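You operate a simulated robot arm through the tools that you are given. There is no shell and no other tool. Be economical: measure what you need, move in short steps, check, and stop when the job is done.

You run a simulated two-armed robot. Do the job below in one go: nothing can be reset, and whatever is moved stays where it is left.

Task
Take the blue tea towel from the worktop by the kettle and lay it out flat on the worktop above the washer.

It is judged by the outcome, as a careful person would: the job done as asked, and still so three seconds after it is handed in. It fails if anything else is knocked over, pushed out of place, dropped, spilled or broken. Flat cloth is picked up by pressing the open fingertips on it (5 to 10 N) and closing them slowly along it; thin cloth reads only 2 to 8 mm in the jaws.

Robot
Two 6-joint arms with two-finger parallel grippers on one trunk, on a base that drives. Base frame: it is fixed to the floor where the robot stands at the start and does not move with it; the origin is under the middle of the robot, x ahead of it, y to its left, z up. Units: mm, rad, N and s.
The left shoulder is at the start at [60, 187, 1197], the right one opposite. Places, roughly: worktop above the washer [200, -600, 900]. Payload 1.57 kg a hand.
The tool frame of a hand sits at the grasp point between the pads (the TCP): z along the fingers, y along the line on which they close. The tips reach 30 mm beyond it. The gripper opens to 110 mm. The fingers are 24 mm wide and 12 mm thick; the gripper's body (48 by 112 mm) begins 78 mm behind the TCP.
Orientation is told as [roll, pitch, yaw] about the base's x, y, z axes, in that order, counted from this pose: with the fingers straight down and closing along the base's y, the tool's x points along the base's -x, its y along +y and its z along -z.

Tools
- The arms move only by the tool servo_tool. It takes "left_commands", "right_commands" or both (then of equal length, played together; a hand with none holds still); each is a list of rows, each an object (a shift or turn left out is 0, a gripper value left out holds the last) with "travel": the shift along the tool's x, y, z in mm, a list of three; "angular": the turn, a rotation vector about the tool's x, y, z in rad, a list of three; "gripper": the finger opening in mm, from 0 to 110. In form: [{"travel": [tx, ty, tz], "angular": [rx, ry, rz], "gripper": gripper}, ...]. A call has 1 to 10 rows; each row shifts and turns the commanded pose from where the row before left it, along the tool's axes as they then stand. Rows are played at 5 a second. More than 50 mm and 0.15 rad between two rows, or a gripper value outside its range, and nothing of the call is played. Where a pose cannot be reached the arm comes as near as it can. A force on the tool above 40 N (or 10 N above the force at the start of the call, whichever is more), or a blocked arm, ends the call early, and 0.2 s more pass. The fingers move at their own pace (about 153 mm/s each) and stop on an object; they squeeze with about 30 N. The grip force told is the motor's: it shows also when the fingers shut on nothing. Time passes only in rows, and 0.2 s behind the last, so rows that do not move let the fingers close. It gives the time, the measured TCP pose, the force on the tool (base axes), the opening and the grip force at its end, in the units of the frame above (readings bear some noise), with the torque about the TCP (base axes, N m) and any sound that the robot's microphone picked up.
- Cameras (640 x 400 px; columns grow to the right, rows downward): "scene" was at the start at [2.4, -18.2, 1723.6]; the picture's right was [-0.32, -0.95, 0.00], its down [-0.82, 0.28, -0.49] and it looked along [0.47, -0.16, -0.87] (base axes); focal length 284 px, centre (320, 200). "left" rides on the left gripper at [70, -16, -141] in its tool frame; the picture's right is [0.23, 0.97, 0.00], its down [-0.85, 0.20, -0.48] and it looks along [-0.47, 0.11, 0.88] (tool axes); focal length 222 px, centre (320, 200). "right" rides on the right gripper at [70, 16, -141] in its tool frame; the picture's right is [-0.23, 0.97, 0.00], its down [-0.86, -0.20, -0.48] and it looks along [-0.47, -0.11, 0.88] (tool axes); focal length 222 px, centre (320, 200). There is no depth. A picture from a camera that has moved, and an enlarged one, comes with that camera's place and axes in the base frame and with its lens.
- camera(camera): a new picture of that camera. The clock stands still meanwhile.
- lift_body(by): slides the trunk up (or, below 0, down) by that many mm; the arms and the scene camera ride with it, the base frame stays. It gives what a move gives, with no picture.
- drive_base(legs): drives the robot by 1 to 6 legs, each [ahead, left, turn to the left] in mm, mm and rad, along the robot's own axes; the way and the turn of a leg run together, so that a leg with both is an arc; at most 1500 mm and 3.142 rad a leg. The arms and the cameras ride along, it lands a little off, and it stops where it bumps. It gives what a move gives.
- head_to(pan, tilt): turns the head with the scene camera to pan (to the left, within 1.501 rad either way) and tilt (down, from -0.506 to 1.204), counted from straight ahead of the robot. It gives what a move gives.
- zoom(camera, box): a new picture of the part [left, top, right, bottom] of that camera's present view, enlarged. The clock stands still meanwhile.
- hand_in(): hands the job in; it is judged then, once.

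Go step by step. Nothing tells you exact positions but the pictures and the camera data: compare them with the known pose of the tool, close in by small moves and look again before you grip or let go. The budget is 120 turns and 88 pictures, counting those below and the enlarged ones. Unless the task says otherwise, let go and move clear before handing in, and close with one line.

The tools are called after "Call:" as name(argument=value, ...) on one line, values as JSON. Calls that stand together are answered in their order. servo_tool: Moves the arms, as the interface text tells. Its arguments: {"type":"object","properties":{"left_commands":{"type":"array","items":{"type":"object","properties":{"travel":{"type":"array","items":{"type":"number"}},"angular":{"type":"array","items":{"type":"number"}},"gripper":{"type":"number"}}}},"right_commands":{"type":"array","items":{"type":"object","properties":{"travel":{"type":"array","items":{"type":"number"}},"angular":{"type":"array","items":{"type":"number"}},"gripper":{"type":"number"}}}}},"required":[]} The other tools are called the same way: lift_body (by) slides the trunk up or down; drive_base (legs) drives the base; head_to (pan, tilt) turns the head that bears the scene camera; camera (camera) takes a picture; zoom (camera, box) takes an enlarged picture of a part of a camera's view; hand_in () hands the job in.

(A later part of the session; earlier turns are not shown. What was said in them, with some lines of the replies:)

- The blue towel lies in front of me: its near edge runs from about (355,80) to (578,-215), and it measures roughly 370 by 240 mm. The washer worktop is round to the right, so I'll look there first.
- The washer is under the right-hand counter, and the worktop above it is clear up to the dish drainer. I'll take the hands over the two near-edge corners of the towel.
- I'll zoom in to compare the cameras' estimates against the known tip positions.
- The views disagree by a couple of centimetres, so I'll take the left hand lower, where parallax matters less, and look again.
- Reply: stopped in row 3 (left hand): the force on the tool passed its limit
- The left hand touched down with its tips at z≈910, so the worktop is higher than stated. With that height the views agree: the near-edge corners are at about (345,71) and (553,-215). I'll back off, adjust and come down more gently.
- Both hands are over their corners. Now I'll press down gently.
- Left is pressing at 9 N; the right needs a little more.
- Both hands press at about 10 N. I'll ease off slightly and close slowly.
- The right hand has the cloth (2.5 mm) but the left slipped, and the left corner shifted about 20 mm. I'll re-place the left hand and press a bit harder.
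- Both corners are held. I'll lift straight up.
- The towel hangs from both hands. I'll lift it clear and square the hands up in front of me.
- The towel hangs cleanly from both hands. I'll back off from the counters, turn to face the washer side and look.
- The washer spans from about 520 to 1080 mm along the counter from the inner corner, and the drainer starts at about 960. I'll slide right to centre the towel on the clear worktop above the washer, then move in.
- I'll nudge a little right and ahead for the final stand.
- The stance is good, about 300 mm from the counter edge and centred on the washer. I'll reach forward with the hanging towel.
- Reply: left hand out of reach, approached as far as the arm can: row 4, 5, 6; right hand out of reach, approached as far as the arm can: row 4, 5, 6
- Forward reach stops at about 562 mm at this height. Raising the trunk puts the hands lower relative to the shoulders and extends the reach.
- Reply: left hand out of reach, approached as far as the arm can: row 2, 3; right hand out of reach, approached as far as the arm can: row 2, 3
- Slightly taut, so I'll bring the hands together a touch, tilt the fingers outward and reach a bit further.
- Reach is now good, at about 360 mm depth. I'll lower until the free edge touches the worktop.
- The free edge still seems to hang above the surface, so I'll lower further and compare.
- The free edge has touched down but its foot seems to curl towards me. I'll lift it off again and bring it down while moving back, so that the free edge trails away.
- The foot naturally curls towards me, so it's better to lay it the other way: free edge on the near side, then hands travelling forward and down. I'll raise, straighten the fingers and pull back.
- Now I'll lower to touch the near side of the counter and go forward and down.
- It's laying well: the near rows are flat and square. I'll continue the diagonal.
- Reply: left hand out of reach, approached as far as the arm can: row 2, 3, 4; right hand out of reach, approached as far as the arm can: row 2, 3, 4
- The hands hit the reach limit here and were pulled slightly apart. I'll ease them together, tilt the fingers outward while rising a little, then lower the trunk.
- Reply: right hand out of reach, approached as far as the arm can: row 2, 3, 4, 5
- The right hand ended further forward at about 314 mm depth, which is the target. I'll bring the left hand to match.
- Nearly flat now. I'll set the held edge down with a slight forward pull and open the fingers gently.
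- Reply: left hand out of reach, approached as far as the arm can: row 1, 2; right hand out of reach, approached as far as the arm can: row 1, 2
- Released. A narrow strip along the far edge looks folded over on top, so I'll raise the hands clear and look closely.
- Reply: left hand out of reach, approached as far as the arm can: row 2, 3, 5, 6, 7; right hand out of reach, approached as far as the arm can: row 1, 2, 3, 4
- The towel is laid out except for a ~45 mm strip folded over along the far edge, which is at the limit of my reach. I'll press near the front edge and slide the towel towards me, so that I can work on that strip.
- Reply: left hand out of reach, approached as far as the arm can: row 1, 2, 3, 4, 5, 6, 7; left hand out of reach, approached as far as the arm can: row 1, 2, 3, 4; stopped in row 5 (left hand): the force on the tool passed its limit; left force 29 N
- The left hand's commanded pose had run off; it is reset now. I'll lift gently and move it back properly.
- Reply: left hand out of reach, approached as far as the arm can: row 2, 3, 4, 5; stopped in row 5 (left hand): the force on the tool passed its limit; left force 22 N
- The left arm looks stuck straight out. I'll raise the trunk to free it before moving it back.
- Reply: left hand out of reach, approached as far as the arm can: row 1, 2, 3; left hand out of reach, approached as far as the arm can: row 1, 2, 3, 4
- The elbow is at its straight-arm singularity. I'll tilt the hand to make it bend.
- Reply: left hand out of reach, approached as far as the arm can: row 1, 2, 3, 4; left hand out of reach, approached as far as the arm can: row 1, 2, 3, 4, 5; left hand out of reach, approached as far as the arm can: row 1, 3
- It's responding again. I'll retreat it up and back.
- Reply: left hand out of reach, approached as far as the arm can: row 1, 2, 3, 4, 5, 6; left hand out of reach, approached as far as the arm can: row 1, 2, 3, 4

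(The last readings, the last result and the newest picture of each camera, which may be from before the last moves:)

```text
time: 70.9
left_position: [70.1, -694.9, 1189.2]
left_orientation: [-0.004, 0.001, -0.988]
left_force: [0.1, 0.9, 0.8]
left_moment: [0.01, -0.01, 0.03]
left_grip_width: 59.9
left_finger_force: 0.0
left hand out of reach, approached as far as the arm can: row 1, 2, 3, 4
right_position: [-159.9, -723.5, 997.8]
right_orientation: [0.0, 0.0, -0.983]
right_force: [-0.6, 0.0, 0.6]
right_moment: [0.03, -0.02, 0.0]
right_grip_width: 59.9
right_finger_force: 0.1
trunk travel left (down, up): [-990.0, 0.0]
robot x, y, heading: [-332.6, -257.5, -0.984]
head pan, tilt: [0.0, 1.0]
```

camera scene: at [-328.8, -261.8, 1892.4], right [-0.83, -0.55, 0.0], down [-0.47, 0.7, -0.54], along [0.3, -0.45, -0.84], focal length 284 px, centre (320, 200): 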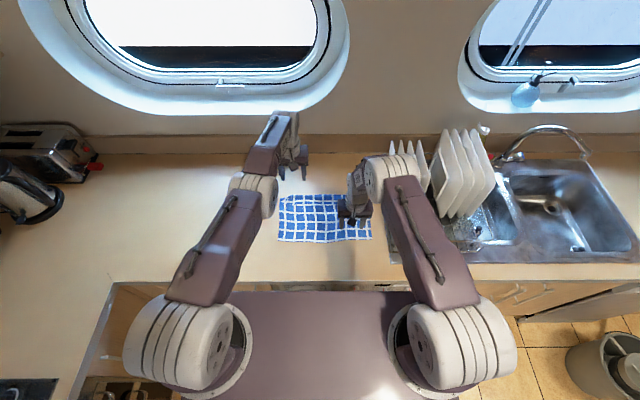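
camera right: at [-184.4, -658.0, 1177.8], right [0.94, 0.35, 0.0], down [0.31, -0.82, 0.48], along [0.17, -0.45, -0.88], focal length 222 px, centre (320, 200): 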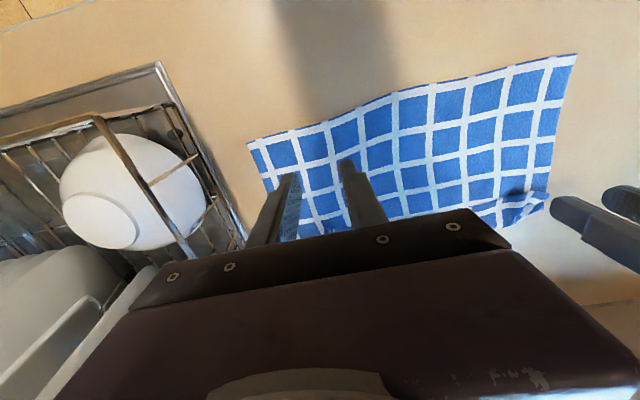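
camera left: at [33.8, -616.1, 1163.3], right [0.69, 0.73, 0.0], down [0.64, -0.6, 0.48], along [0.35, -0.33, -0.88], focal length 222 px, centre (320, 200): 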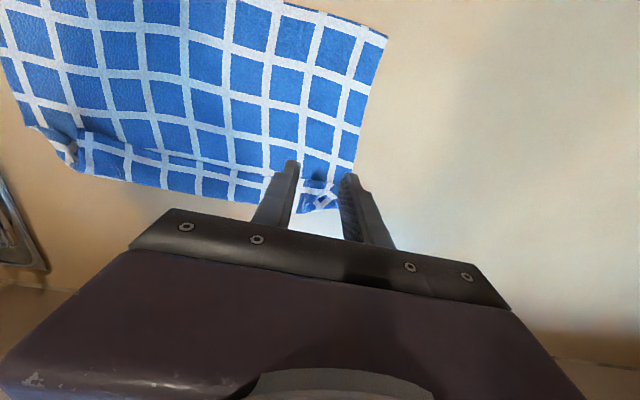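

Call:
servo_tool(left_commands=[{"travel": [49, 0, 0]}, {"travel": [49, 0, 0]}, {"travel": [49, 0, 0]}, {"travel": [49, 0, 0]}, {"travel": [0, 0, 0]}, {"travel": [0, 0, 0]}])

```text
time: 72.3
left_position: [51.2, -701.7, 1184.2]
left_orientation: [-0.002, -0.001, -0.987]
left_force: [0.7, 0.4, -0.2]
left_moment: [0.0, 0.0, 0.01]
left_grip_width: 60.2
left_finger_force: 0.0
left hand out of reach, approached as far as the arm can: row 1, 2, 3, 4
right_position: [-159.0, -723.2, 998.0]
right_orientation: [0.0, 0.001, -0.984]
right_force: [0.8, -0.4, 0.2]
right_moment: [0.02, 0.02, 0.03]
right_grip_width: 60.1
right_finger_force: 0.0
trunk travel left (down, up): [-990.0, 0.0]
robot x, y, heading: [-335.8, -258.8, -0.983]
head pan, tilt: [0.0, 1.0]
```

I'll try entering the workspace from above: go up along the reach limit, then straight down so that the elbow bends the right way.

Call:
servo_tool(left_commands=[{"travel": [5, 15, -45]}, {"travel": [5, 15, -45]}, {"travel": [5, 15, -45]}, {"travel": [5, 10, -45]}, {"travel": [5, 0, -40]}, {"travel": [0, 0, 30]}, {"travel": [0, 0, 40]}, {"travel": [10, 0, 40]}, {"travel": [20, 0, 20]}, {"travel": [30, 0, 0]}])

```text
time: 74.5
left_position: [94.8, -679.5, 1286.9]
left_orientation: [-0.003, 0.002, -0.985]
left_force: [-0.2, 0.0, -0.2]
left_moment: [-0.02, 0.0, -0.02]
left_grip_width: 60.2
left_finger_force: 0.0
left hand out of reach, approached as far as the arm can: row 1, 2, 5, 6, 7, 8, 9, 10
right_position: [-159.8, -724.5, 998.0]
right_orientation: [0.002, 0.0, -0.984]
right_force: [-0.3, -1.2, -0.7]
right_moment: [0.0, 0.0, -0.01]
right_grip_width: 60.1
right_finger_force: 0.1
trunk travel left (down, up): [-990.0, 0.0]
robot x, y, heading: [-336.6, -257.4, -0.985]
head pan, tilt: [0.0, 1.0]
```

Call:
servo_tool(left_commands=[{"travel": [0, 20, -30]}, {"travel": [0, 20, -30]}, {"travel": [0, 20, -30]}, {"travel": [0, 20, -30]}])

Call:
camera(camera="scene")

```text
time: 75.5
left_position: [149.3, -614.4, 1400.7]
left_orientation: [-0.004, -0.001, -0.986]
left_force: [0.6, 0.7, -0.9]
left_moment: [-0.04, -0.02, 0.03]
left_grip_width: 60.0
left_finger_force: 0.1
left hand out of reach, approached as far as the arm can: row 2, 3, 4
right_position: [-159.5, -721.8, 998.6]
right_orientation: [0.0, -0.002, -0.985]
right_force: [0.4, 0.1, -0.2]
right_moment: [-0.02, -0.01, -0.02]
right_grip_width: 59.9
right_finger_force: 0.1
trunk travel left (down, up): [-990.0, 0.0]
robot x, y, heading: [-334.9, -253.2, -0.979]
head pan, tilt: [0.0, 1.0]
```

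```text
28 pictures are left
camera scene: at [-328.6, -259.8, 1892.4], right [-0.83, -0.55, 0.0], down [-0.47, 0.7, -0.54], along [0.3, -0.45, -0.84], focal length 284 px, centre (320, 200)
```

scene: 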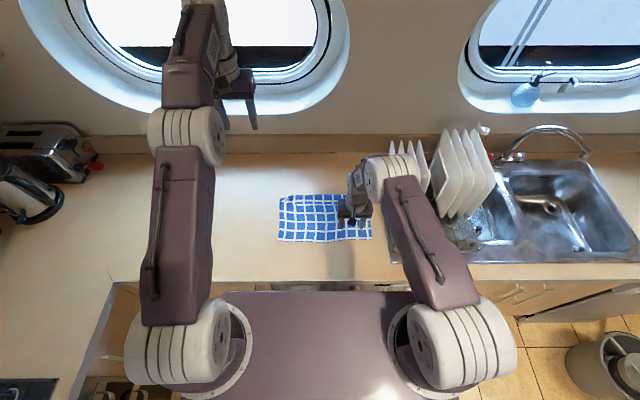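

Call:
servo_tool(left_commands=[{"travel": [0, 0, 20]}, {"travel": [0, 0, 30]}, {"travel": [5, 0, 30]}, {"travel": [15, 0, 20]}])

```text
time: 76.5
left_position: [136.5, -598.9, 1298.6]
left_orientation: [-0.003, 0.001, -0.986]
left_force: [0.6, 0.0, -0.1]
left_moment: [0.03, 0.0, -0.01]
left_grip_width: 59.8
left_finger_force: 0.1
right_position: [-159.4, -722.9, 998.5]
right_orientation: [0.001, 0.0, -0.985]
right_force: [-0.5, -0.5, -0.4]
right_moment: [0.01, -0.01, 0.02]
right_grip_width: 60.0
right_finger_force: 0.0
trunk travel left (down, up): [-990.0, 0.0]
robot x, y, heading: [-332.3, -255.5, -0.986]
head pan, tilt: [0.0, 1.0]
```

The left arm is free again. I'll raise the right hand, ease both back and then lower the trunk to its starting height for better low reach.

Call:
servo_tool(left_commands=[{"travel": [20, 0, 0]}, {"travel": [20, 0, 0]}, {"travel": [20, 0, 0]}, {"travel": [20, 0, 0]}, {"travel": [0, 0, 0]}], right_commands=[{"travel": [0, 0, -45]}, {"travel": [0, 0, -45]}, {"travel": [0, 0, -45]}, {"travel": [0, 0, -45]}, {"travel": [0, 0, -45]}])

Call:
lift_body(by=-165)

Call:
drive_base(legs=[[25, 0, 0]])

Call:
camera(camera="scene")

```text
time: 77.7
left_position: [94.1, -530.4, 1300.0]
left_orientation: [-0.003, -0.002, -0.985]
left_force: [0.2, 0.7, 0.6]
left_moment: [0.0, 0.0, 0.03]
left_grip_width: 59.8
left_finger_force: 0.0
right_position: [-159.8, -720.4, 1225.5]
right_orientation: [-0.001, 0.0, -0.985]
right_force: [-0.5, -0.1, 0.6]
right_moment: [-0.05, 0.0, -0.01]
right_grip_width: 60.0
right_finger_force: 0.0
trunk travel left (down, up): [-990.0, 0.0]
robot x, y, heading: [-333.5, -256.8, -0.986]
head pan, tilt: [0.0, 1.0]
```

```text
time: 79.5
left_position: [94.4, -532.1, 1134.1]
left_orientation: [-0.004, -0.001, -0.988]
left_force: [-0.2, 0.6, 0.6]
left_moment: [-0.03, -0.01, -0.01]
left_grip_width: 59.7
left_finger_force: 0.1
right_position: [-160.1, -722.5, 1059.5]
right_orientation: [-0.001, -0.001, -0.983]
right_force: [0.2, -0.3, 0.5]
right_moment: [0.01, 0.0, 0.0]
right_grip_width: 60.0
right_finger_force: 0.1
trunk travel left (down, up): [-825.0, 165.0]
robot x, y, heading: [-333.8, -252.4, -0.989]
head pan, tilt: [0.0, 1.0]
```

```text
time: 80.4
left_position: [104.3, -548.1, 1138.2]
left_orientation: [-0.003, -0.005, -0.986]
left_force: [-1.1, 1.1, -0.1]
left_moment: [-0.06, -0.04, -0.02]
left_grip_width: 60.3
left_finger_force: 0.0
right_position: [-148.7, -739.0, 1064.0]
right_orientation: [0.0, -0.004, -0.985]
right_force: [-0.5, -0.3, 0.8]
right_moment: [-0.04, -0.03, 0.02]
right_grip_width: 60.0
right_finger_force: 0.0
trunk travel left (down, up): [-825.0, 165.0]
robot x, y, heading: [-320.1, -280.2, -0.985]
head pan, tilt: [0.0, 1.0]
```

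```text
27 pictures are left
camera scene: at [-320.1, -274.2, 1727.5], right [-0.83, -0.55, 0.0], down [-0.46, 0.7, -0.54], along [0.3, -0.45, -0.84], focal length 284 px, centre (320, 200)
```

scene: 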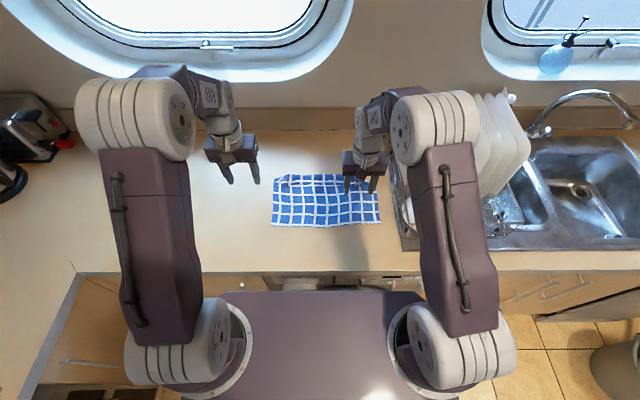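

I'm standing closer and can reach low now. Next I'll press near the front part of the towel with both hands and slide it gently towards me.

Call:
servo_tool(left_commands=[{"travel": [0, -35, 0]}, {"travel": [0, -35, 0]}, {"travel": [-3, -30, 0]}, {"travel": [0, 0, 45]}, {"travel": [0, 0, 45]}, {"travel": [0, 0, 45]}, {"travel": [0, 0, 45]}, {"travel": [0, 0, 8]}], right_commands=[{"travel": [16, 10, 0]}, {"travel": [0, 0, 0]}, {"travel": [0, 0, 20]}, {"travel": [0, 0, 20]}, {"travel": [0, 0, 20]}, {"travel": [0, 0, 20]}, {"travel": [0, 0, 20]}, {"travel": [0, 0, 14]}])

Call:
servo_tool(left_commands=[{"travel": [0, 0, 3]}, {"travel": [0, 0, 1.5]}, {"travel": [0, 0, 1]}], right_commands=[{"travel": [0, 0, 3]}, {"travel": [0, 0, 1.5]}, {"travel": [0, 0, 1]}])

```text
time: 82.2
left_position: [24.6, -610.5, 946.1]
left_orientation: [-0.005, -0.001, -0.985]
left_force: [0.5, -0.3, -0.1]
left_moment: [-0.01, -0.02, -0.02]
left_grip_width: 60.1
left_finger_force: 0.1
right_position: [-145.3, -722.5, 945.6]
right_orientation: [0.0, -0.001, -0.984]
right_force: [0.1, -0.7, -0.3]
right_moment: [0.01, -0.01, -0.04]
right_grip_width: 60.0
right_finger_force: 0.1
trunk travel left (down, up): [-825.0, 165.0]
robot x, y, heading: [-318.3, -277.7, -0.983]
head pan, tilt: [0.0, 1.0]
```

```text
time: 83.0
left_position: [24.6, -611.0, 940.9]
left_orientation: [-0.003, -0.001, -0.985]
left_force: [-0.5, 0.1, 8.1]
left_moment: [0.17, -0.25, -0.03]
left_grip_width: 59.6
left_finger_force: 0.1
right_position: [-146.7, -725.0, 941.4]
right_orientation: [-0.001, -0.001, -0.984]
right_force: [0.7, 0.9, 3.7]
right_moment: [0.0, 0.02, 0.01]
right_grip_width: 60.0
right_finger_force: 0.1
trunk travel left (down, up): [-825.0, 165.0]
robot x, y, heading: [-318.6, -276.1, -0.984]
head pan, tilt: [0.0, 1.0]
```

Call:
servo_tool(left_commands=[{"travel": [0, 0, 0]}, {"travel": [6, 0, 0]}, {"travel": [8, 0, 0]}, {"travel": [8, 0, 0]}, {"travel": [8, 0, 0]}], right_commands=[{"travel": [0, 0, 0.5]}, {"travel": [6, 0, 0]}, {"travel": [8, 0, 0]}, {"travel": [8, 0, 0]}, {"travel": [8, 0, 0]}])

Call:
zoom(camera="scene", box=[240, 150, 400, 250])

```text
time: 84.2
left_position: [8.4, -584.1, 941.0]
left_orientation: [-0.004, 0.001, -0.984]
left_force: [0.0, -0.2, 1.1]
left_moment: [0.0, -0.01, -0.03]
left_grip_width: 59.7
left_finger_force: 0.0
right_position: [-162.0, -698.8, 941.5]
right_orientation: [-0.001, -0.004, -0.983]
right_force: [1.3, -4.5, 23.1]
right_moment: [-0.11, -0.02, 0.01]
right_grip_width: 59.9
right_finger_force: 0.3
trunk travel left (down, up): [-825.0, 165.0]
robot x, y, heading: [-323.1, -279.1, -0.984]
head pan, tilt: [0.0, 1.0]
```

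```text
4.00 times, centred on (320, 200) of scene
camera zoom: at [-315.8, -279.4, 1727.5], right [-0.83, -0.55, 0.0], down [-0.47, 0.7, -0.54], along [0.3, -0.45, -0.84], focal length 1137 px, centre (320, 200)
```

zoom: 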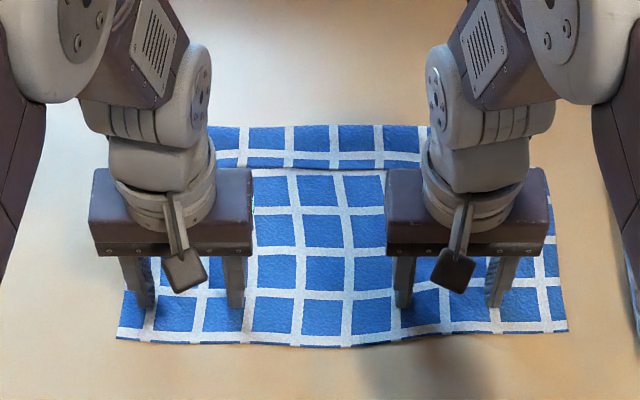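

The towel follows the fingers. I'll rebalance the pressure and continue.

Call:
servo_tool(left_commands=[{"travel": [0, 0, 0.7]}, {"travel": [8, 0, 0]}, {"travel": [8, 0, 0]}, {"travel": [8, 0, 0]}, {"travel": [8, 0, 0]}], right_commands=[{"travel": [0, 0, -0.6]}, {"travel": [8, 0, 0]}, {"travel": [8, 0, 0]}, {"travel": [8, 0, 0]}, {"travel": [8, 0, 0]}])

Call:
servo_tool(left_commands=[{"travel": [0, 0, -5]}, {"travel": [0, 0, -35]}, {"travel": [0, 45, -35]}, {"travel": [0, 45, -10]}], right_commands=[{"travel": [0, 0, -5]}, {"travel": [0, 0, -35]}, {"travel": [45, 0, -35]}, {"travel": [25, 0, -10]}])

Call:
camera(camera="scene")

Call:
camera(camera="left")

```text
time: 85.4
left_position: [-8.9, -558.2, 941.2]
left_orientation: [-0.003, -0.001, -0.985]
left_force: [0.7, -3.1, 17.4]
left_moment: [0.22, -0.5, -0.08]
left_grip_width: 59.9
left_finger_force: 0.1
right_position: [-181.3, -673.1, 942.3]
right_orientation: [0.0, 0.001, -0.984]
right_force: [1.1, -0.2, 1.7]
right_moment: [0.01, -0.03, -0.02]
right_grip_width: 60.4
right_finger_force: 0.2
trunk travel left (down, up): [-825.0, 165.0]
robot x, y, heading: [-322.0, -276.7, -0.985]
head pan, tilt: [0.0, 1.0]
```

```text
refused: row 3 steps farther than a row can; nothing moved
```

```text
25 pictures are left
camera scene: at [-316.5, -280.9, 1727.4], right [-0.83, -0.55, 0.0], down [-0.47, 0.7, -0.54], along [0.3, -0.45, -0.84], focal length 284 px, centre (320, 200)
```

scene: 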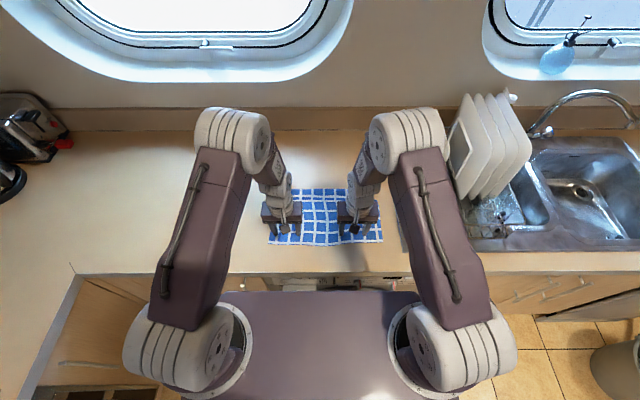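

```text
24 pictures are left
camera left: at [-60.1, -508.5, 1082.3], right [0.69, 0.73, 0.0], down [0.64, -0.6, 0.48], along [0.35, -0.33, -0.88], focal length 222 px, centre (320, 200)
```

left: 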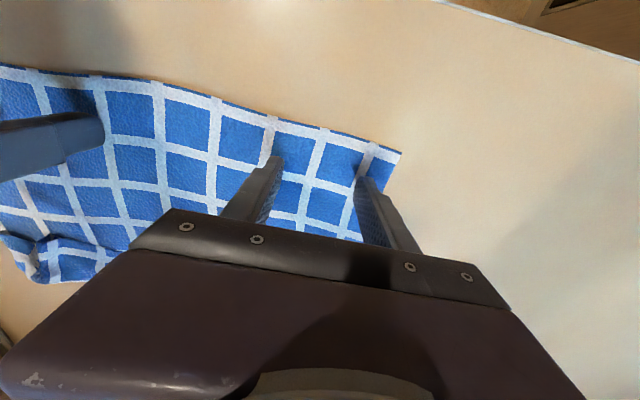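

The fold is now at about 300 mm depth and the towel's front edge at about 95 mm. I'll leave the left hand pinning the cloth and bring the right hand just in front of the folded strip's edge.

Call:
servo_tool(left_commands=[{"travel": [0, 0, -0.4]}, {}, {}, {}, {}], right_commands=[{"travel": [0, 0, -12]}, {"travel": [-33, 5, 0]}, {"travel": [-33, 5, 0]}, {"travel": [-24, 5, 0]}, {"travel": [0, 0, 4]}])

Call:
camera(camera="right")

Call:
zoom(camera="scene", box=[240, 160, 400, 260])

```text
time: 86.6
left_position: [-8.1, -559.6, 942.0]
left_orientation: [-0.001, -0.001, -0.985]
left_force: [-1.3, 0.2, 11.0]
left_moment: [0.23, -0.28, 0.08]
left_grip_width: 59.8
left_finger_force: 0.1
right_position: [-119.9, -740.4, 948.1]
right_orientation: [0.001, -0.002, -0.984]
right_force: [0.0, -0.3, -0.4]
right_moment: [-0.04, 0.0, -0.02]
right_grip_width: 59.9
right_finger_force: 0.0
trunk travel left (down, up): [-825.0, 165.0]
robot x, y, heading: [-321.4, -278.2, -0.985]
head pan, tilt: [0.0, 1.0]
```

```text
23 pictures are left
camera right: at [-145.3, -672.1, 1089.0], right [0.94, 0.35, 0.0], down [0.31, -0.82, 0.48], along [0.17, -0.45, -0.88], focal length 222 px, centre (320, 200)
```

right: 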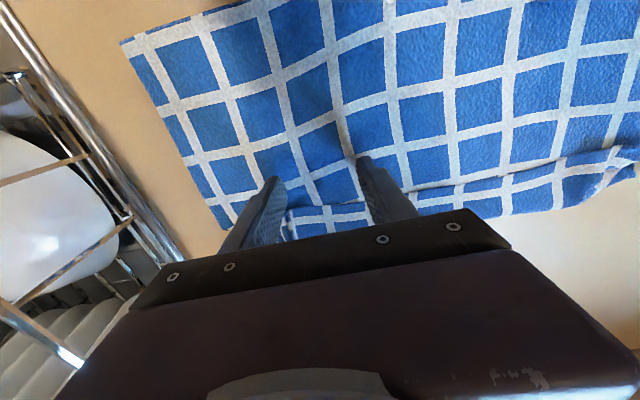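

```text
4.00 times, centred on (320, 210) of scene
camera zoom: at [-316.5, -280.5, 1727.4], right [-0.83, -0.55, 0.0], down [-0.47, 0.7, -0.54], along [0.3, -0.45, -0.84], focal length 1137 px, centre (320, 160)
```

zoom: 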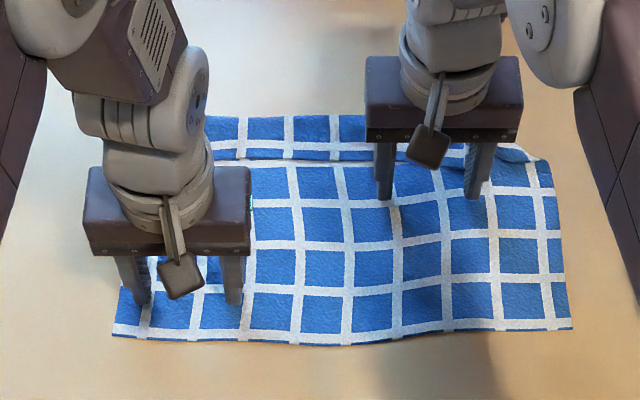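

Now a low forward sweep with the right hand to push the flap over.

Call:
servo_tool(right_commands=[{"travel": [0, 0, 4]}, {"travel": [0, 0, 1]}, {"travel": [-10, 0, 0]}, {"travel": [-10, 0, 0]}, {"travel": [-10, 0, 0]}, {"travel": [-10, 0, 0]}, {"travel": [-10, 0, 0]}, {"travel": [-10, 0, 0]}])

Call:
camera(camera="right")

```text
time: 88.4
left_position: [-9.1, -558.5, 941.6]
left_orientation: [-0.005, 0.003, -0.987]
left_force: [-0.9, 1.2, 8.1]
left_moment: [0.17, -0.17, 0.05]
left_grip_width: 59.8
left_finger_force: 0.1
right_position: [-88.3, -789.3, 945.6]
right_orientation: [0.0, 0.0, -0.985]
right_force: [-0.5, 0.6, -0.5]
right_moment: [-0.02, 0.0, -0.02]
right_grip_width: 59.8
right_finger_force: 0.1
trunk travel left (down, up): [-825.0, 165.0]
robot x, y, heading: [-318.0, -277.3, -0.984]
head pan, tilt: [0.0, 1.0]
```

```text
21 pictures are left
camera right: at [-112.9, -720.8, 1085.4], right [0.94, 0.35, 0.0], down [0.31, -0.82, 0.48], along [0.17, -0.45, -0.88], focal length 222 px, centre (320, 200)
```

right: 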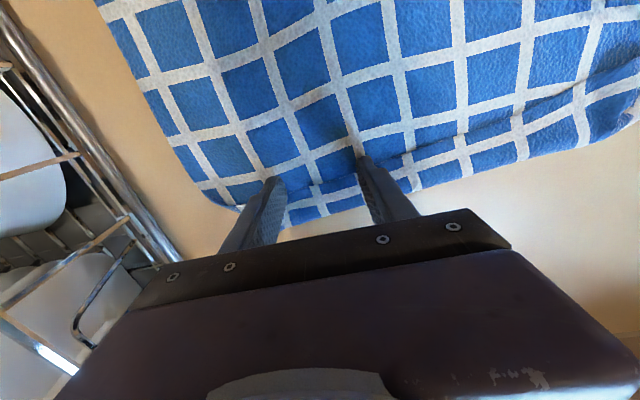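

Call:
zoom(camera="right", box=[220, 80, 540, 240])

```text
2.00 times, centred on (380, 160) of right
camera zoom: at [-112.9, -720.8, 1085.4], right [0.94, 0.35, 0.0], down [0.31, -0.82, 0.48], along [0.17, -0.45, -0.88], focal length 444 px, centre (200, 280)
```

zoom: 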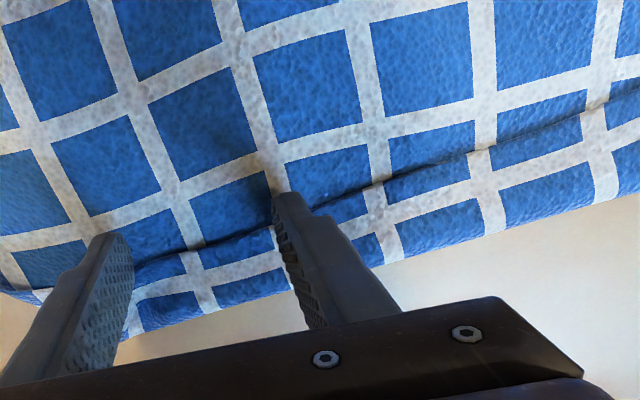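

The grid runs on continuously across the crease, so it is a tuck rather than a full fold, and the sweep is opening it. I'll check from above.

Call:
zoom(camera="scene", box=[240, 160, 400, 260])

```text
4.00 times, centred on (320, 210) of scene
camera zoom: at [-316.0, -281.2, 1727.5], right [-0.83, -0.55, 0.0], down [-0.47, 0.7, -0.54], along [0.3, -0.45, -0.84], focal length 1137 px, centre (320, 160)
```

zoom: 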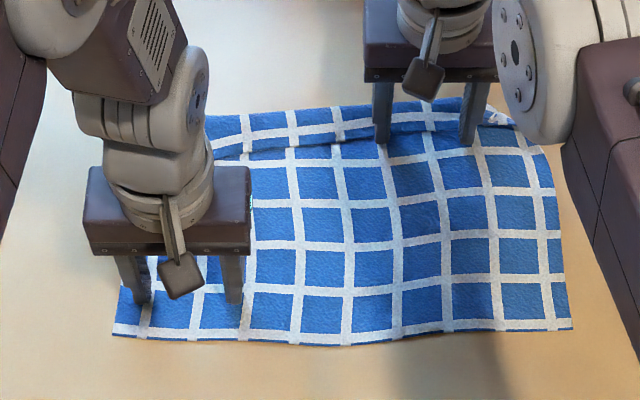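

The sweep is working on the right side. I'll continue a bit further.

Call:
servo_tool(right_commands=[{"travel": [0, 0, 1.5]}, {"travel": [-10, 0, 0]}, {"travel": [-10, 0, 0]}, {"travel": [-10, 0, 0]}, {"travel": [-10, 0, 0]}])

Call:
zoom(camera="scene", box=[240, 160, 400, 260])

```text
time: 89.6
left_position: [-7.9, -558.7, 942.0]
left_orientation: [-0.002, 0.002, -0.987]
left_force: [-0.5, 1.6, 7.4]
left_moment: [0.17, -0.2, 0.04]
left_grip_width: 60.0
left_finger_force: 0.0
right_position: [-75.0, -809.8, 944.7]
right_orientation: [-0.001, 0.002, -0.984]
right_force: [0.0, 0.8, 0.0]
right_moment: [0.02, 0.0, 0.03]
right_grip_width: 60.1
right_finger_force: 0.0
right hand out of reach, approached as far as the arm can: row 4, 5
trunk travel left (down, up): [-825.0, 165.0]
robot x, y, heading: [-320.7, -271.5, -0.983]
head pan, tilt: [0.0, 1.0]
```

```text
4.00 times, centred on (320, 210) of scene
camera zoom: at [-316.1, -281.1, 1727.4], right [-0.83, -0.55, 0.0], down [-0.47, 0.7, -0.54], along [0.3, -0.45, -0.84], focal length 1137 px, centre (320, 160)
```

zoom: 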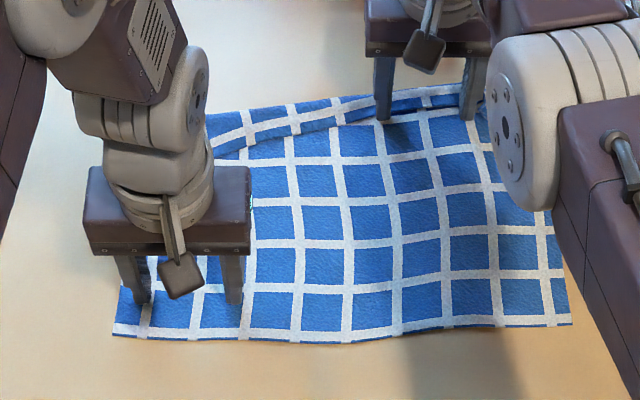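

Excellent. I'll lift the right hand, bring it back to pin the cloth and then do the same with the left.

Call:
servo_tool(right_commands=[{"travel": [3, 0, -15]}, {"travel": [10, 0, -20]}, {"travel": [30, 0, 0]}, {"travel": [30, 0, 0]}])

```text
time: 90.6
left_position: [-8.2, -559.7, 941.0]
left_orientation: [-0.005, -0.001, -0.987]
left_force: [-0.6, 1.6, 8.6]
left_moment: [0.19, -0.22, 0.05]
left_grip_width: 59.5
left_finger_force: 0.0
right_position: [-116.3, -748.0, 983.3]
right_orientation: [0.0, -0.002, -0.986]
right_force: [-0.5, 0.4, 0.0]
right_moment: [-0.01, -0.04, 0.03]
right_grip_width: 60.1
right_finger_force: 0.1
trunk travel left (down, up): [-825.0, 165.0]
robot x, y, heading: [-319.8, -274.1, -0.978]
head pan, tilt: [0.0, 1.0]
```

Call:
servo_tool(left_commands=[{}, {}, {}, {}, {}, {}, {}], right_commands=[{"travel": [30, 0, 0]}, {"travel": [30, 0, 0]}, {"travel": [28, 0, 0]}, {"travel": [0, 0, 20]}, {"travel": [0, 0, 17]}, {"travel": [0, 0, 3]}, {"travel": [0, 0, 2]}])

Call:
servo_tool(left_commands=[{"travel": [0, 0, -5]}, {"travel": [0, -12, -8], "gripper": 80}, {"travel": [-32, -12, 0]}, {"travel": [-32, -12, 0]}, {"travel": [-26, 0, 0]}, {"travel": [0, 0, 4]}])

Call:
camera(camera="left")

```text
time: 92.2
left_position: [-11.2, -557.4, 941.7]
left_orientation: [-0.004, 0.0, -0.985]
left_force: [1.8, -0.3, 0.6]
left_moment: [0.02, 0.01, 0.01]
left_grip_width: 60.1
left_finger_force: 0.1
right_position: [-165.6, -675.5, 940.6]
right_orientation: [0.0, -0.005, -0.984]
right_force: [-4.1, -1.4, 24.8]
right_moment: [-0.14, 0.45, 0.03]
right_grip_width: 60.1
right_finger_force: 0.1
trunk travel left (down, up): [-825.0, 165.0]
robot x, y, heading: [-320.8, -279.2, -0.986]
head pan, tilt: [0.0, 1.0]
```

```text
time: 93.2
left_position: [-0.7, -632.7, 953.8]
left_orientation: [-0.004, -0.003, -0.989]
left_force: [-0.7, -0.4, -0.4]
left_moment: [0.0, 0.01, -0.01]
left_grip_width: 80.1
left_finger_force: 0.1
right_position: [-163.9, -676.8, 941.2]
right_orientation: [0.001, -0.005, -0.985]
right_force: [-5.0, -0.9, 22.3]
right_moment: [-0.1, 0.37, -0.03]
right_grip_width: 60.2
right_finger_force: 0.3
trunk travel left (down, up): [-825.0, 165.0]
robot x, y, heading: [-316.0, -280.5, -0.984]
head pan, tilt: [0.0, 1.0]
stopped in row 5 (right hand): the force on the tool passed its limit (the readings are from after the stop); the commanded pose is now the measured one
```

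```text
17 pictures are left
camera left: at [-52.8, -583.3, 1093.9], right [0.69, 0.73, 0.0], down [0.64, -0.6, 0.48], along [0.35, -0.33, -0.88], focal length 222 px, centre (320, 200)
```

left: 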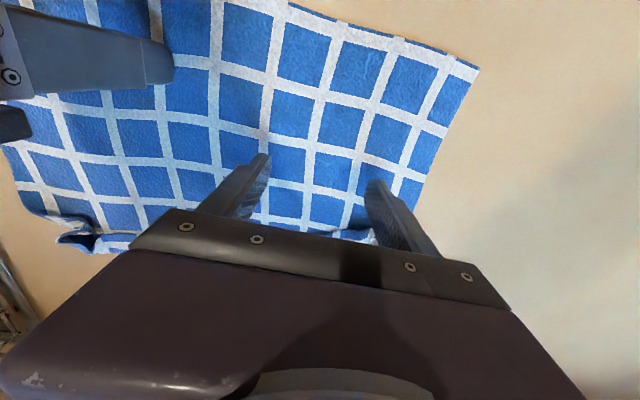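

Call:
servo_tool(left_commands=[{"travel": [0, 0, 6]}, {"travel": [-12, 0, 3]}, {"travel": [-12, 0, 0]}, {"travel": [-12, 0, 0]}, {"travel": [-12, 0, 0]}, {"travel": [-12, 0, 0]}, {"travel": [-12, 0, 0]}, {"travel": [-12, 0, 0]}], right_commands=[{"travel": [0, 0, -0.6]}, {}, {}, {}, {}, {}, {}, {}])

Call:
zoom(camera="scene", box=[240, 150, 400, 250])

```text
time: 95.0
left_position: [45.1, -705.4, 943.7]
left_orientation: [-0.003, -0.001, -0.986]
left_force: [0.5, -0.5, -0.8]
left_moment: [-0.03, 0.0, -0.01]
left_grip_width: 80.1
left_finger_force: 0.1
right_position: [-164.9, -676.5, 941.3]
right_orientation: [-0.001, -0.003, -0.983]
right_force: [-0.6, 0.3, 15.1]
right_moment: [-0.01, 0.14, 0.01]
right_grip_width: 60.3
right_finger_force: 0.4
trunk travel left (down, up): [-825.0, 165.0]
robot x, y, heading: [-315.8, -277.9, -0.981]
head pan, tilt: [0.0, 1.0]
```

```text
4.00 times, centred on (320, 200) of scene
camera zoom: at [-315.6, -280.0, 1727.5], right [-0.83, -0.55, 0.0], down [-0.47, 0.7, -0.54], along [0.3, -0.45, -0.84], focal length 1137 px, centre (320, 200)
```

zoom: 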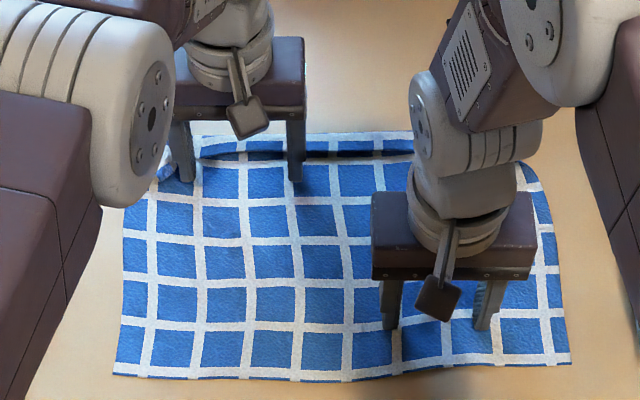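

The strip is now upright and rolling over. I'll push a bit further.

Call:
servo_tool(left_commands=[{"travel": [-9, 0, 0]}, {"travel": [-9, 0, 0]}, {"travel": [-9, 0, 0]}, {"travel": [-6, 0, 0]}], right_commands=[{}, {}, {}, {}])

Call:
zoom(camera="scene", box=[240, 150, 400, 250])

```text
time: 96.0
left_position: [55.6, -718.0, 944.4]
left_orientation: [-0.003, -0.003, -0.986]
left_force: [0.3, 0.3, 0.7]
left_moment: [0.01, 0.01, 0.01]
left_grip_width: 80.1
left_finger_force: 0.0
left hand out of reach, approached as far as the arm can: row 3, 4
right_position: [-165.5, -676.3, 941.7]
right_orientation: [-0.001, -0.002, -0.984]
right_force: [0.6, -0.2, 17.0]
right_moment: [-0.02, 0.14, -0.02]
right_grip_width: 60.1
right_finger_force: 0.0
trunk travel left (down, up): [-825.0, 165.0]
robot x, y, heading: [-320.2, -276.8, -0.983]
head pan, tilt: [0.0, 1.0]
```

```text
4.00 times, centred on (320, 200) of scene
camera zoom: at [-315.7, -279.9, 1727.5], right [-0.83, -0.55, 0.0], down [-0.47, 0.7, -0.54], along [0.3, -0.45, -0.84], focal length 1137 px, centre (320, 200)
```

zoom: 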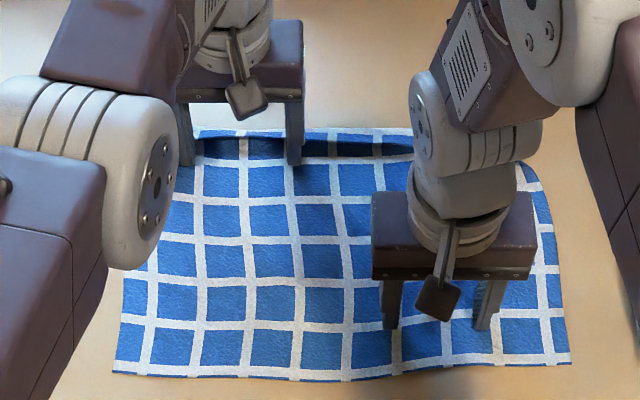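

Call:
servo_tool(left_commands=[{"travel": [3, 0, -15]}, {"travel": [10, 0, -20]}, {"travel": [30, 0, 0]}, {"travel": [30, 0, 0]}, {"travel": [30, 0, -20]}, {"travel": [10, 30, -35]}, {"travel": [0, 40, -25]}], right_commands=[{"travel": [0, 0, -5]}, {"travel": [0, 0, -30]}, {"travel": [0, 0, -40]}, {"travel": [0, -40, -20]}, {"travel": [20, -40, -20]}, {"travel": [20, -20, 0]}, {}])

Call:
zoom(camera="scene", box=[230, 150, 410, 260])

```text
time: 97.6
left_position: [55.9, -583.8, 1056.6]
left_orientation: [-0.005, 0.0, -0.985]
left_force: [0.6, 0.0, -0.1]
left_moment: [0.0, 0.01, -0.01]
left_grip_width: 79.8
left_finger_force: 0.0
right_position: [-267.5, -699.7, 1053.6]
right_orientation: [-0.002, -0.004, -0.983]
right_force: [0.0, 1.1, 1.6]
right_moment: [-0.02, 0.06, 0.01]
right_grip_width: 60.1
right_finger_force: 0.0
trunk travel left (down, up): [-825.0, 165.0]
robot x, y, heading: [-321.2, -277.2, -0.983]
head pan, tilt: [0.0, 1.0]
```

```text
3.56 times, centred on (320, 205) of scene
camera zoom: at [-312.0, -281.6, 1727.4], right [-0.83, -0.55, 0.0], down [-0.47, 0.7, -0.54], along [0.3, -0.45, -0.84], focal length 1011 px, centre (320, 182)
```

zoom: 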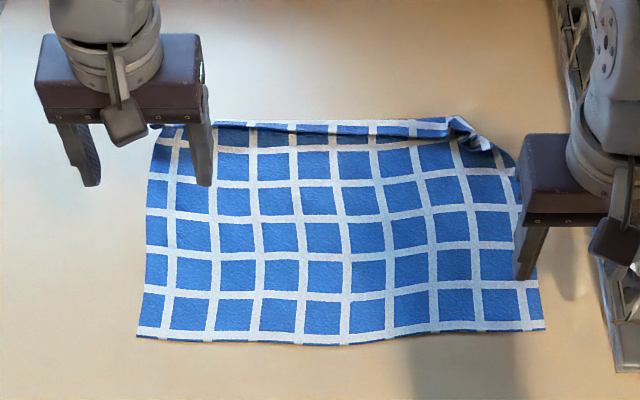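

Much better: only a narrow curl along the far edge and a crumpled far-right corner remain. I'll draw the towel another ~35 mm towards me to bring them in reach.

Call:
servo_tool(left_commands=[{"travel": [30, -25, 0]}, {"travel": [29, -22, 0]}, {"travel": [0, 0, 30]}, {"travel": [0, 0, 40]}, {"travel": [0, 0, 32]}, {"travel": [0, 0, 8]}, {"travel": [0, 0, 3]}, {"travel": [0, 0, 1.5]}], right_commands=[{"travel": [-10, 45, 0]}, {"travel": [-10, 42, 0]}, {"travel": [0, 0, 30]}, {"travel": [0, 0, 40]}, {"travel": [0, 0, 30]}, {"travel": [0, 0, 8]}, {"travel": [0, 0, 3]}, {"travel": [0, 0, 1]}])

```text
time: 99.4
left_position: [-19.4, -561.7, 944.1]
left_orientation: [-0.002, 0.0, -0.987]
left_force: [0.1, -0.1, 0.8]
left_moment: [-0.02, 0.02, 0.0]
left_grip_width: 79.8
left_finger_force: 0.0
right_position: [-184.5, -667.6, 942.1]
right_orientation: [0.0, -0.002, -0.985]
right_force: [-0.2, 0.4, -0.2]
right_moment: [0.0, 0.01, 0.0]
right_grip_width: 59.9
right_finger_force: 0.1
trunk travel left (down, up): [-825.0, 165.0]
robot x, y, heading: [-315.8, -275.7, -0.984]
head pan, tilt: [0.0, 1.0]
```

Call:
servo_tool(left_commands=[{"travel": [0, 0, 1.5]}, {"travel": [0, 0, 0.8]}, {"travel": [0, 0, 0.4]}], right_commands=[{"travel": [0, 0, 0.6]}, {"travel": [0, 0, 0.5]}, {"travel": [0, 0, 0.3]}])

```text
time: 100.2
left_position: [-19.5, -562.4, 941.7]
left_orientation: [-0.003, 0.001, -0.985]
left_force: [-0.5, -1.1, 0.6]
left_moment: [0.01, 0.0, 0.02]
left_grip_width: 79.7
left_finger_force: 0.0
right_position: [-185.7, -666.8, 942.7]
right_orientation: [-0.001, -0.001, -0.986]
right_force: [-0.5, 0.3, -0.2]
right_moment: [-0.04, 0.01, 0.0]
right_grip_width: 60.1
right_finger_force: 0.0
trunk travel left (down, up): [-825.0, 165.0]
robot x, y, heading: [-318.6, -275.5, -0.986]
head pan, tilt: [0.0, 1.0]
```

Call:
servo_tool(left_commands=[{"travel": [0, 0, 0.6]}, {"travel": [0, 0, 0.3]}], right_commands=[{"travel": [0, 0, 0.8]}, {"travel": [0, 0, 0.5]}])

```text
time: 100.8
left_position: [-20.4, -562.3, 941.0]
left_orientation: [-0.003, -0.001, -0.986]
left_force: [0.7, -1.0, 3.4]
left_moment: [0.09, -0.23, -0.04]
left_grip_width: 80.2
left_finger_force: 0.1
right_position: [-186.3, -666.4, 941.9]
right_orientation: [-0.001, -0.003, -0.984]
right_force: [0.9, 1.0, 2.0]
right_moment: [-0.02, 0.03, -0.05]
right_grip_width: 59.9
right_finger_force: 0.0
trunk travel left (down, up): [-825.0, 165.0]
robot x, y, heading: [-321.0, -276.5, -0.984]
head pan, tilt: [0.0, 1.0]
```

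Call:
servo_tool(left_commands=[{"travel": [0, 0, 0.4]}, {"travel": [7, 0, 0.1]}, {"travel": [8, 0, 0]}, {"travel": [8, 0, 0.1]}, {"travel": [8, 0, 0]}, {"travel": [5, 0, 0]}], right_commands=[{"travel": [0, 0, 0.5]}, {"travel": [7, 0, 0]}, {"travel": [8, 0, 0]}, {"travel": [8, 0, 0]}, {"travel": [8, 0, 0]}, {"travel": [5, 0, 0]}])

Call:
zoom(camera="scene", box=[230, 160, 410, 270])

```text
time: 102.2
left_position: [-39.2, -532.4, 941.8]
left_orientation: [-0.004, -0.003, -0.989]
left_force: [2.3, -3.0, 16.5]
left_moment: [0.35, -0.67, -0.13]
left_grip_width: 80.0
left_finger_force: 0.1
right_position: [-206.9, -637.1, 940.8]
right_orientation: [0.0, -0.003, -0.985]
right_force: [4.0, -0.9, 15.1]
right_moment: [-0.05, 0.19, 0.05]
right_grip_width: 60.0
right_finger_force: 0.1
trunk travel left (down, up): [-825.0, 165.0]
robot x, y, heading: [-321.7, -276.4, -0.981]
head pan, tilt: [0.0, 1.0]
```

```text
3.56 times, centred on (320, 215) of scene
camera zoom: at [-315.8, -280.2, 1727.6], right [-0.83, -0.55, 0.0], down [-0.47, 0.7, -0.54], along [0.3, -0.45, -0.84], focal length 1011 px, centre (320, 147)
```

zoom: 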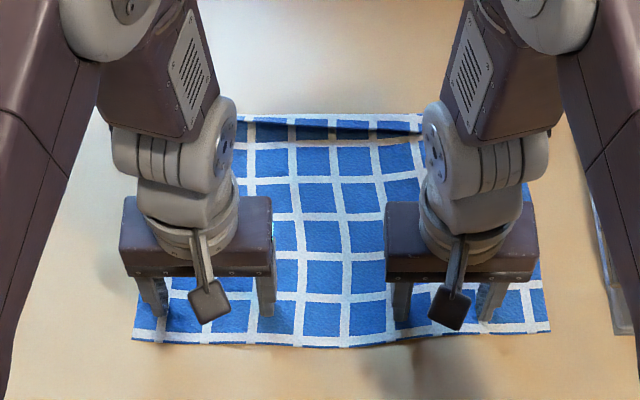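

Now the right hand sweeps the remaining curl while the left pins.

Call:
servo_tool(left_commands=[{"travel": [0, 0, -0.3]}, {}, {}, {}, {}, {}], right_commands=[{"travel": [0, 0, -22]}, {"travel": [-40, 5, 0]}, {"travel": [-40, 5, 0]}, {"travel": [-40, 5, 0]}, {"travel": [-25, 0, 0]}, {"travel": [0, 0, 19]}])

Call:
servo_tool(left_commands=[{}, {}, {}, {}, {}, {}, {}], right_commands=[{"travel": [-12, 0, 1]}, {"travel": [-12, 0, 0]}, {"travel": [-12, 0, 0]}, {"travel": [-12, 0, 0]}, {"travel": [-12, 0, 0]}, {"travel": [-8, 0, 0]}, {"travel": [0, 0, 0]}])

Call:
camera(camera="right")

```text
time: 103.6
left_position: [-40.6, -532.8, 941.5]
left_orientation: [0.001, -0.004, -0.986]
left_force: [1.1, -0.5, 27.6]
left_moment: [0.64, -1.01, -0.09]
left_grip_width: 80.9
left_finger_force: 0.0
right_position: [-116.4, -750.1, 945.2]
right_orientation: [0.001, -0.004, -0.984]
right_force: [-0.1, -0.5, -0.3]
right_moment: [0.01, 0.02, -0.02]
right_grip_width: 60.1
right_finger_force: 0.0
trunk travel left (down, up): [-825.0, 165.0]
robot x, y, heading: [-318.6, -276.3, -0.99]
head pan, tilt: [0.0, 1.0]
```

```text
time: 105.2
left_position: [-41.4, -532.5, 941.2]
left_orientation: [-0.004, -0.002, -0.986]
left_force: [2.3, -0.9, 28.7]
left_moment: [0.67, -1.04, -0.05]
left_grip_width: 80.7
left_finger_force: 0.5
right_position: [-76.6, -806.9, 942.3]
right_orientation: [0.002, -0.004, -0.984]
right_force: [-0.2, 0.6, -0.5]
right_moment: [-0.04, 0.03, 0.02]
right_grip_width: 60.0
right_finger_force: 0.1
trunk travel left (down, up): [-825.0, 165.0]
robot x, y, heading: [-321.2, -274.9, -0.985]
head pan, tilt: [0.0, 1.0]
```

```text
12 pictures are left
camera right: at [-102.8, -738.2, 1083.5], right [0.94, 0.35, 0.0], down [0.31, -0.82, 0.48], along [0.17, -0.45, -0.88], focal length 222 px, centre (320, 200)
```

right: 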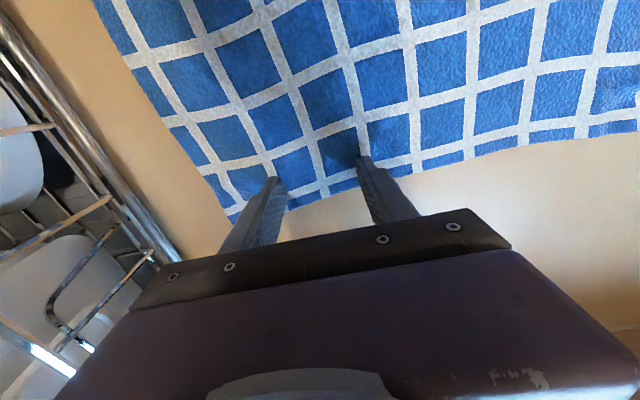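

The far edge now looks flat and the corner is open. I'll lift both hands away and check.

Call:
servo_tool(left_commands=[{"travel": [0, 0, -4]}, {"travel": [0, 0, -20]}, {"travel": [0, 0, -40]}, {"travel": [0, 30, -35]}, {"travel": [0, 40, -20]}, {"travel": [0, 40, 0]}, {"travel": [0, 30, 0]}], right_commands=[{"travel": [0, 0, -12]}, {"travel": [3, 0, -20]}, {"travel": [10, 0, -30]}, {"travel": [30, 0, -30]}, {"travel": [40, 0, -20]}, {"travel": [40, 0, -20]}, {"travel": [40, 0, -20]}])

Call:
servo_tool(left_commands=[{}, {}, {}, {}], right_commands=[{"travel": [40, -20, -20]}, {"travel": [20, -35, -20]}, {"travel": [0, -40, 0]}, {"travel": [0, -40, 0]}])

Call:
zoom(camera="scene", box=[230, 160, 410, 270])

```text
time: 106.8
left_position: [79.4, -456.1, 1057.1]
left_orientation: [-0.003, -0.001, -0.988]
left_force: [0.4, 0.9, 0.9]
left_moment: [-0.04, -0.03, 0.0]
left_grip_width: 80.3
left_finger_force: 0.1
right_position: [-163.8, -669.5, 1096.0]
right_orientation: [0.002, -0.005, -0.983]
right_force: [0.1, 0.0, 0.8]
right_moment: [-0.04, -0.04, -0.02]
right_grip_width: 60.0
right_finger_force: 0.1
trunk travel left (down, up): [-825.0, 165.0]
robot x, y, heading: [-321.0, -277.7, -0.979]
head pan, tilt: [0.0, 1.0]
```

```text
time: 107.8
left_position: [77.6, -457.4, 1057.6]
left_orientation: [-0.001, -0.001, -0.986]
left_force: [-0.4, -0.6, 0.1]
left_moment: [-0.02, -0.01, -0.01]
left_grip_width: 80.0
left_finger_force: 0.0
right_position: [-313.7, -696.1, 1134.0]
right_orientation: [0.002, -0.004, -0.984]
right_force: [-0.2, -0.2, -0.9]
right_moment: [0.02, -0.05, 0.01]
right_grip_width: 60.1
right_finger_force: 0.0
trunk travel left (down, up): [-825.0, 165.0]
robot x, y, heading: [-320.1, -276.9, -0.984]
head pan, tilt: [0.0, 1.0]
```

```text
3.56 times, centred on (320, 215) of scene
camera zoom: at [-316.4, -283.2, 1727.4], right [-0.83, -0.55, 0.0], down [-0.47, 0.7, -0.54], along [0.3, -0.45, -0.84], focal length 1011 px, centre (320, 147)
```

zoom: 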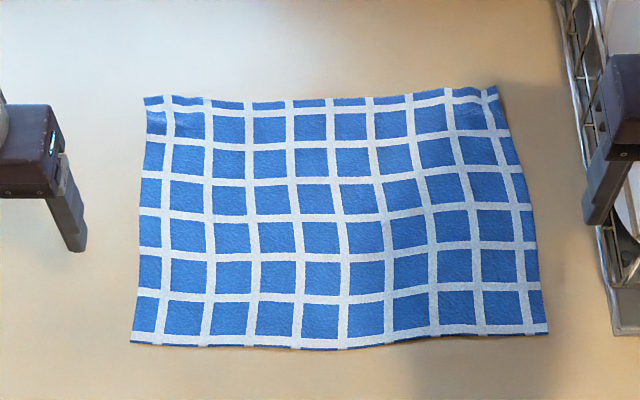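

The towel is fully unfolded and flat. I'll take one last overall look before handing in.

Call:
camera(camera="scene")

```text
10 pictures are left
camera scene: at [-316.4, -283.2, 1727.4], right [-0.83, -0.55, 0.0], down [-0.47, 0.7, -0.54], along [0.3, -0.45, -0.84], focal length 284 px, centre (320, 200)
```

scene: 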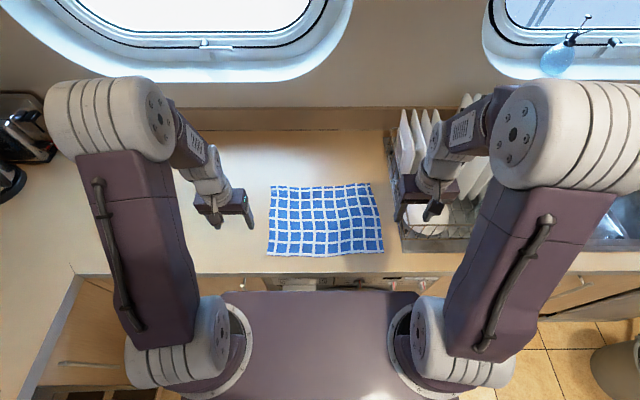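

The towel lies flat above the washer and everything else is in place. I'll raise the right hand a bit clear of the drainer and hand in.

Call:
servo_tool(right_commands=[{"travel": [0, 0, -40]}, {"travel": [0, 0, -40]}, {"travel": [0, 0, 0]}])

Call:
hand_in()

```text
time: 108.6
left_position: [78.9, -457.3, 1057.1]
left_orientation: [-0.003, -0.001, -0.985]
left_force: [0.6, -0.6, -1.0]
left_moment: [-0.04, -0.01, 0.02]
left_grip_width: 80.0
left_finger_force: 0.0
right_position: [-312.0, -695.7, 1216.0]
right_orientation: [0.0, -0.001, -0.986]
right_force: [0.3, -0.9, -0.8]
right_moment: [0.01, 0.01, -0.02]
right_grip_width: 59.9
right_finger_force: 0.1
trunk travel left (down, up): [-825.0, 165.0]
robot x, y, heading: [-317.2, -279.8, -0.988]
head pan, tilt: [0.0, 1.0]
```

```text
The job is handed in.
```

The blue tea towel is laid out flat on the worktop above the washer, both hands are clear of it, and nothing else looked disturbed in the last picture. I set it by where the washer appears in the pictures, which puts its centre about 280 mm from the rough point you gave.
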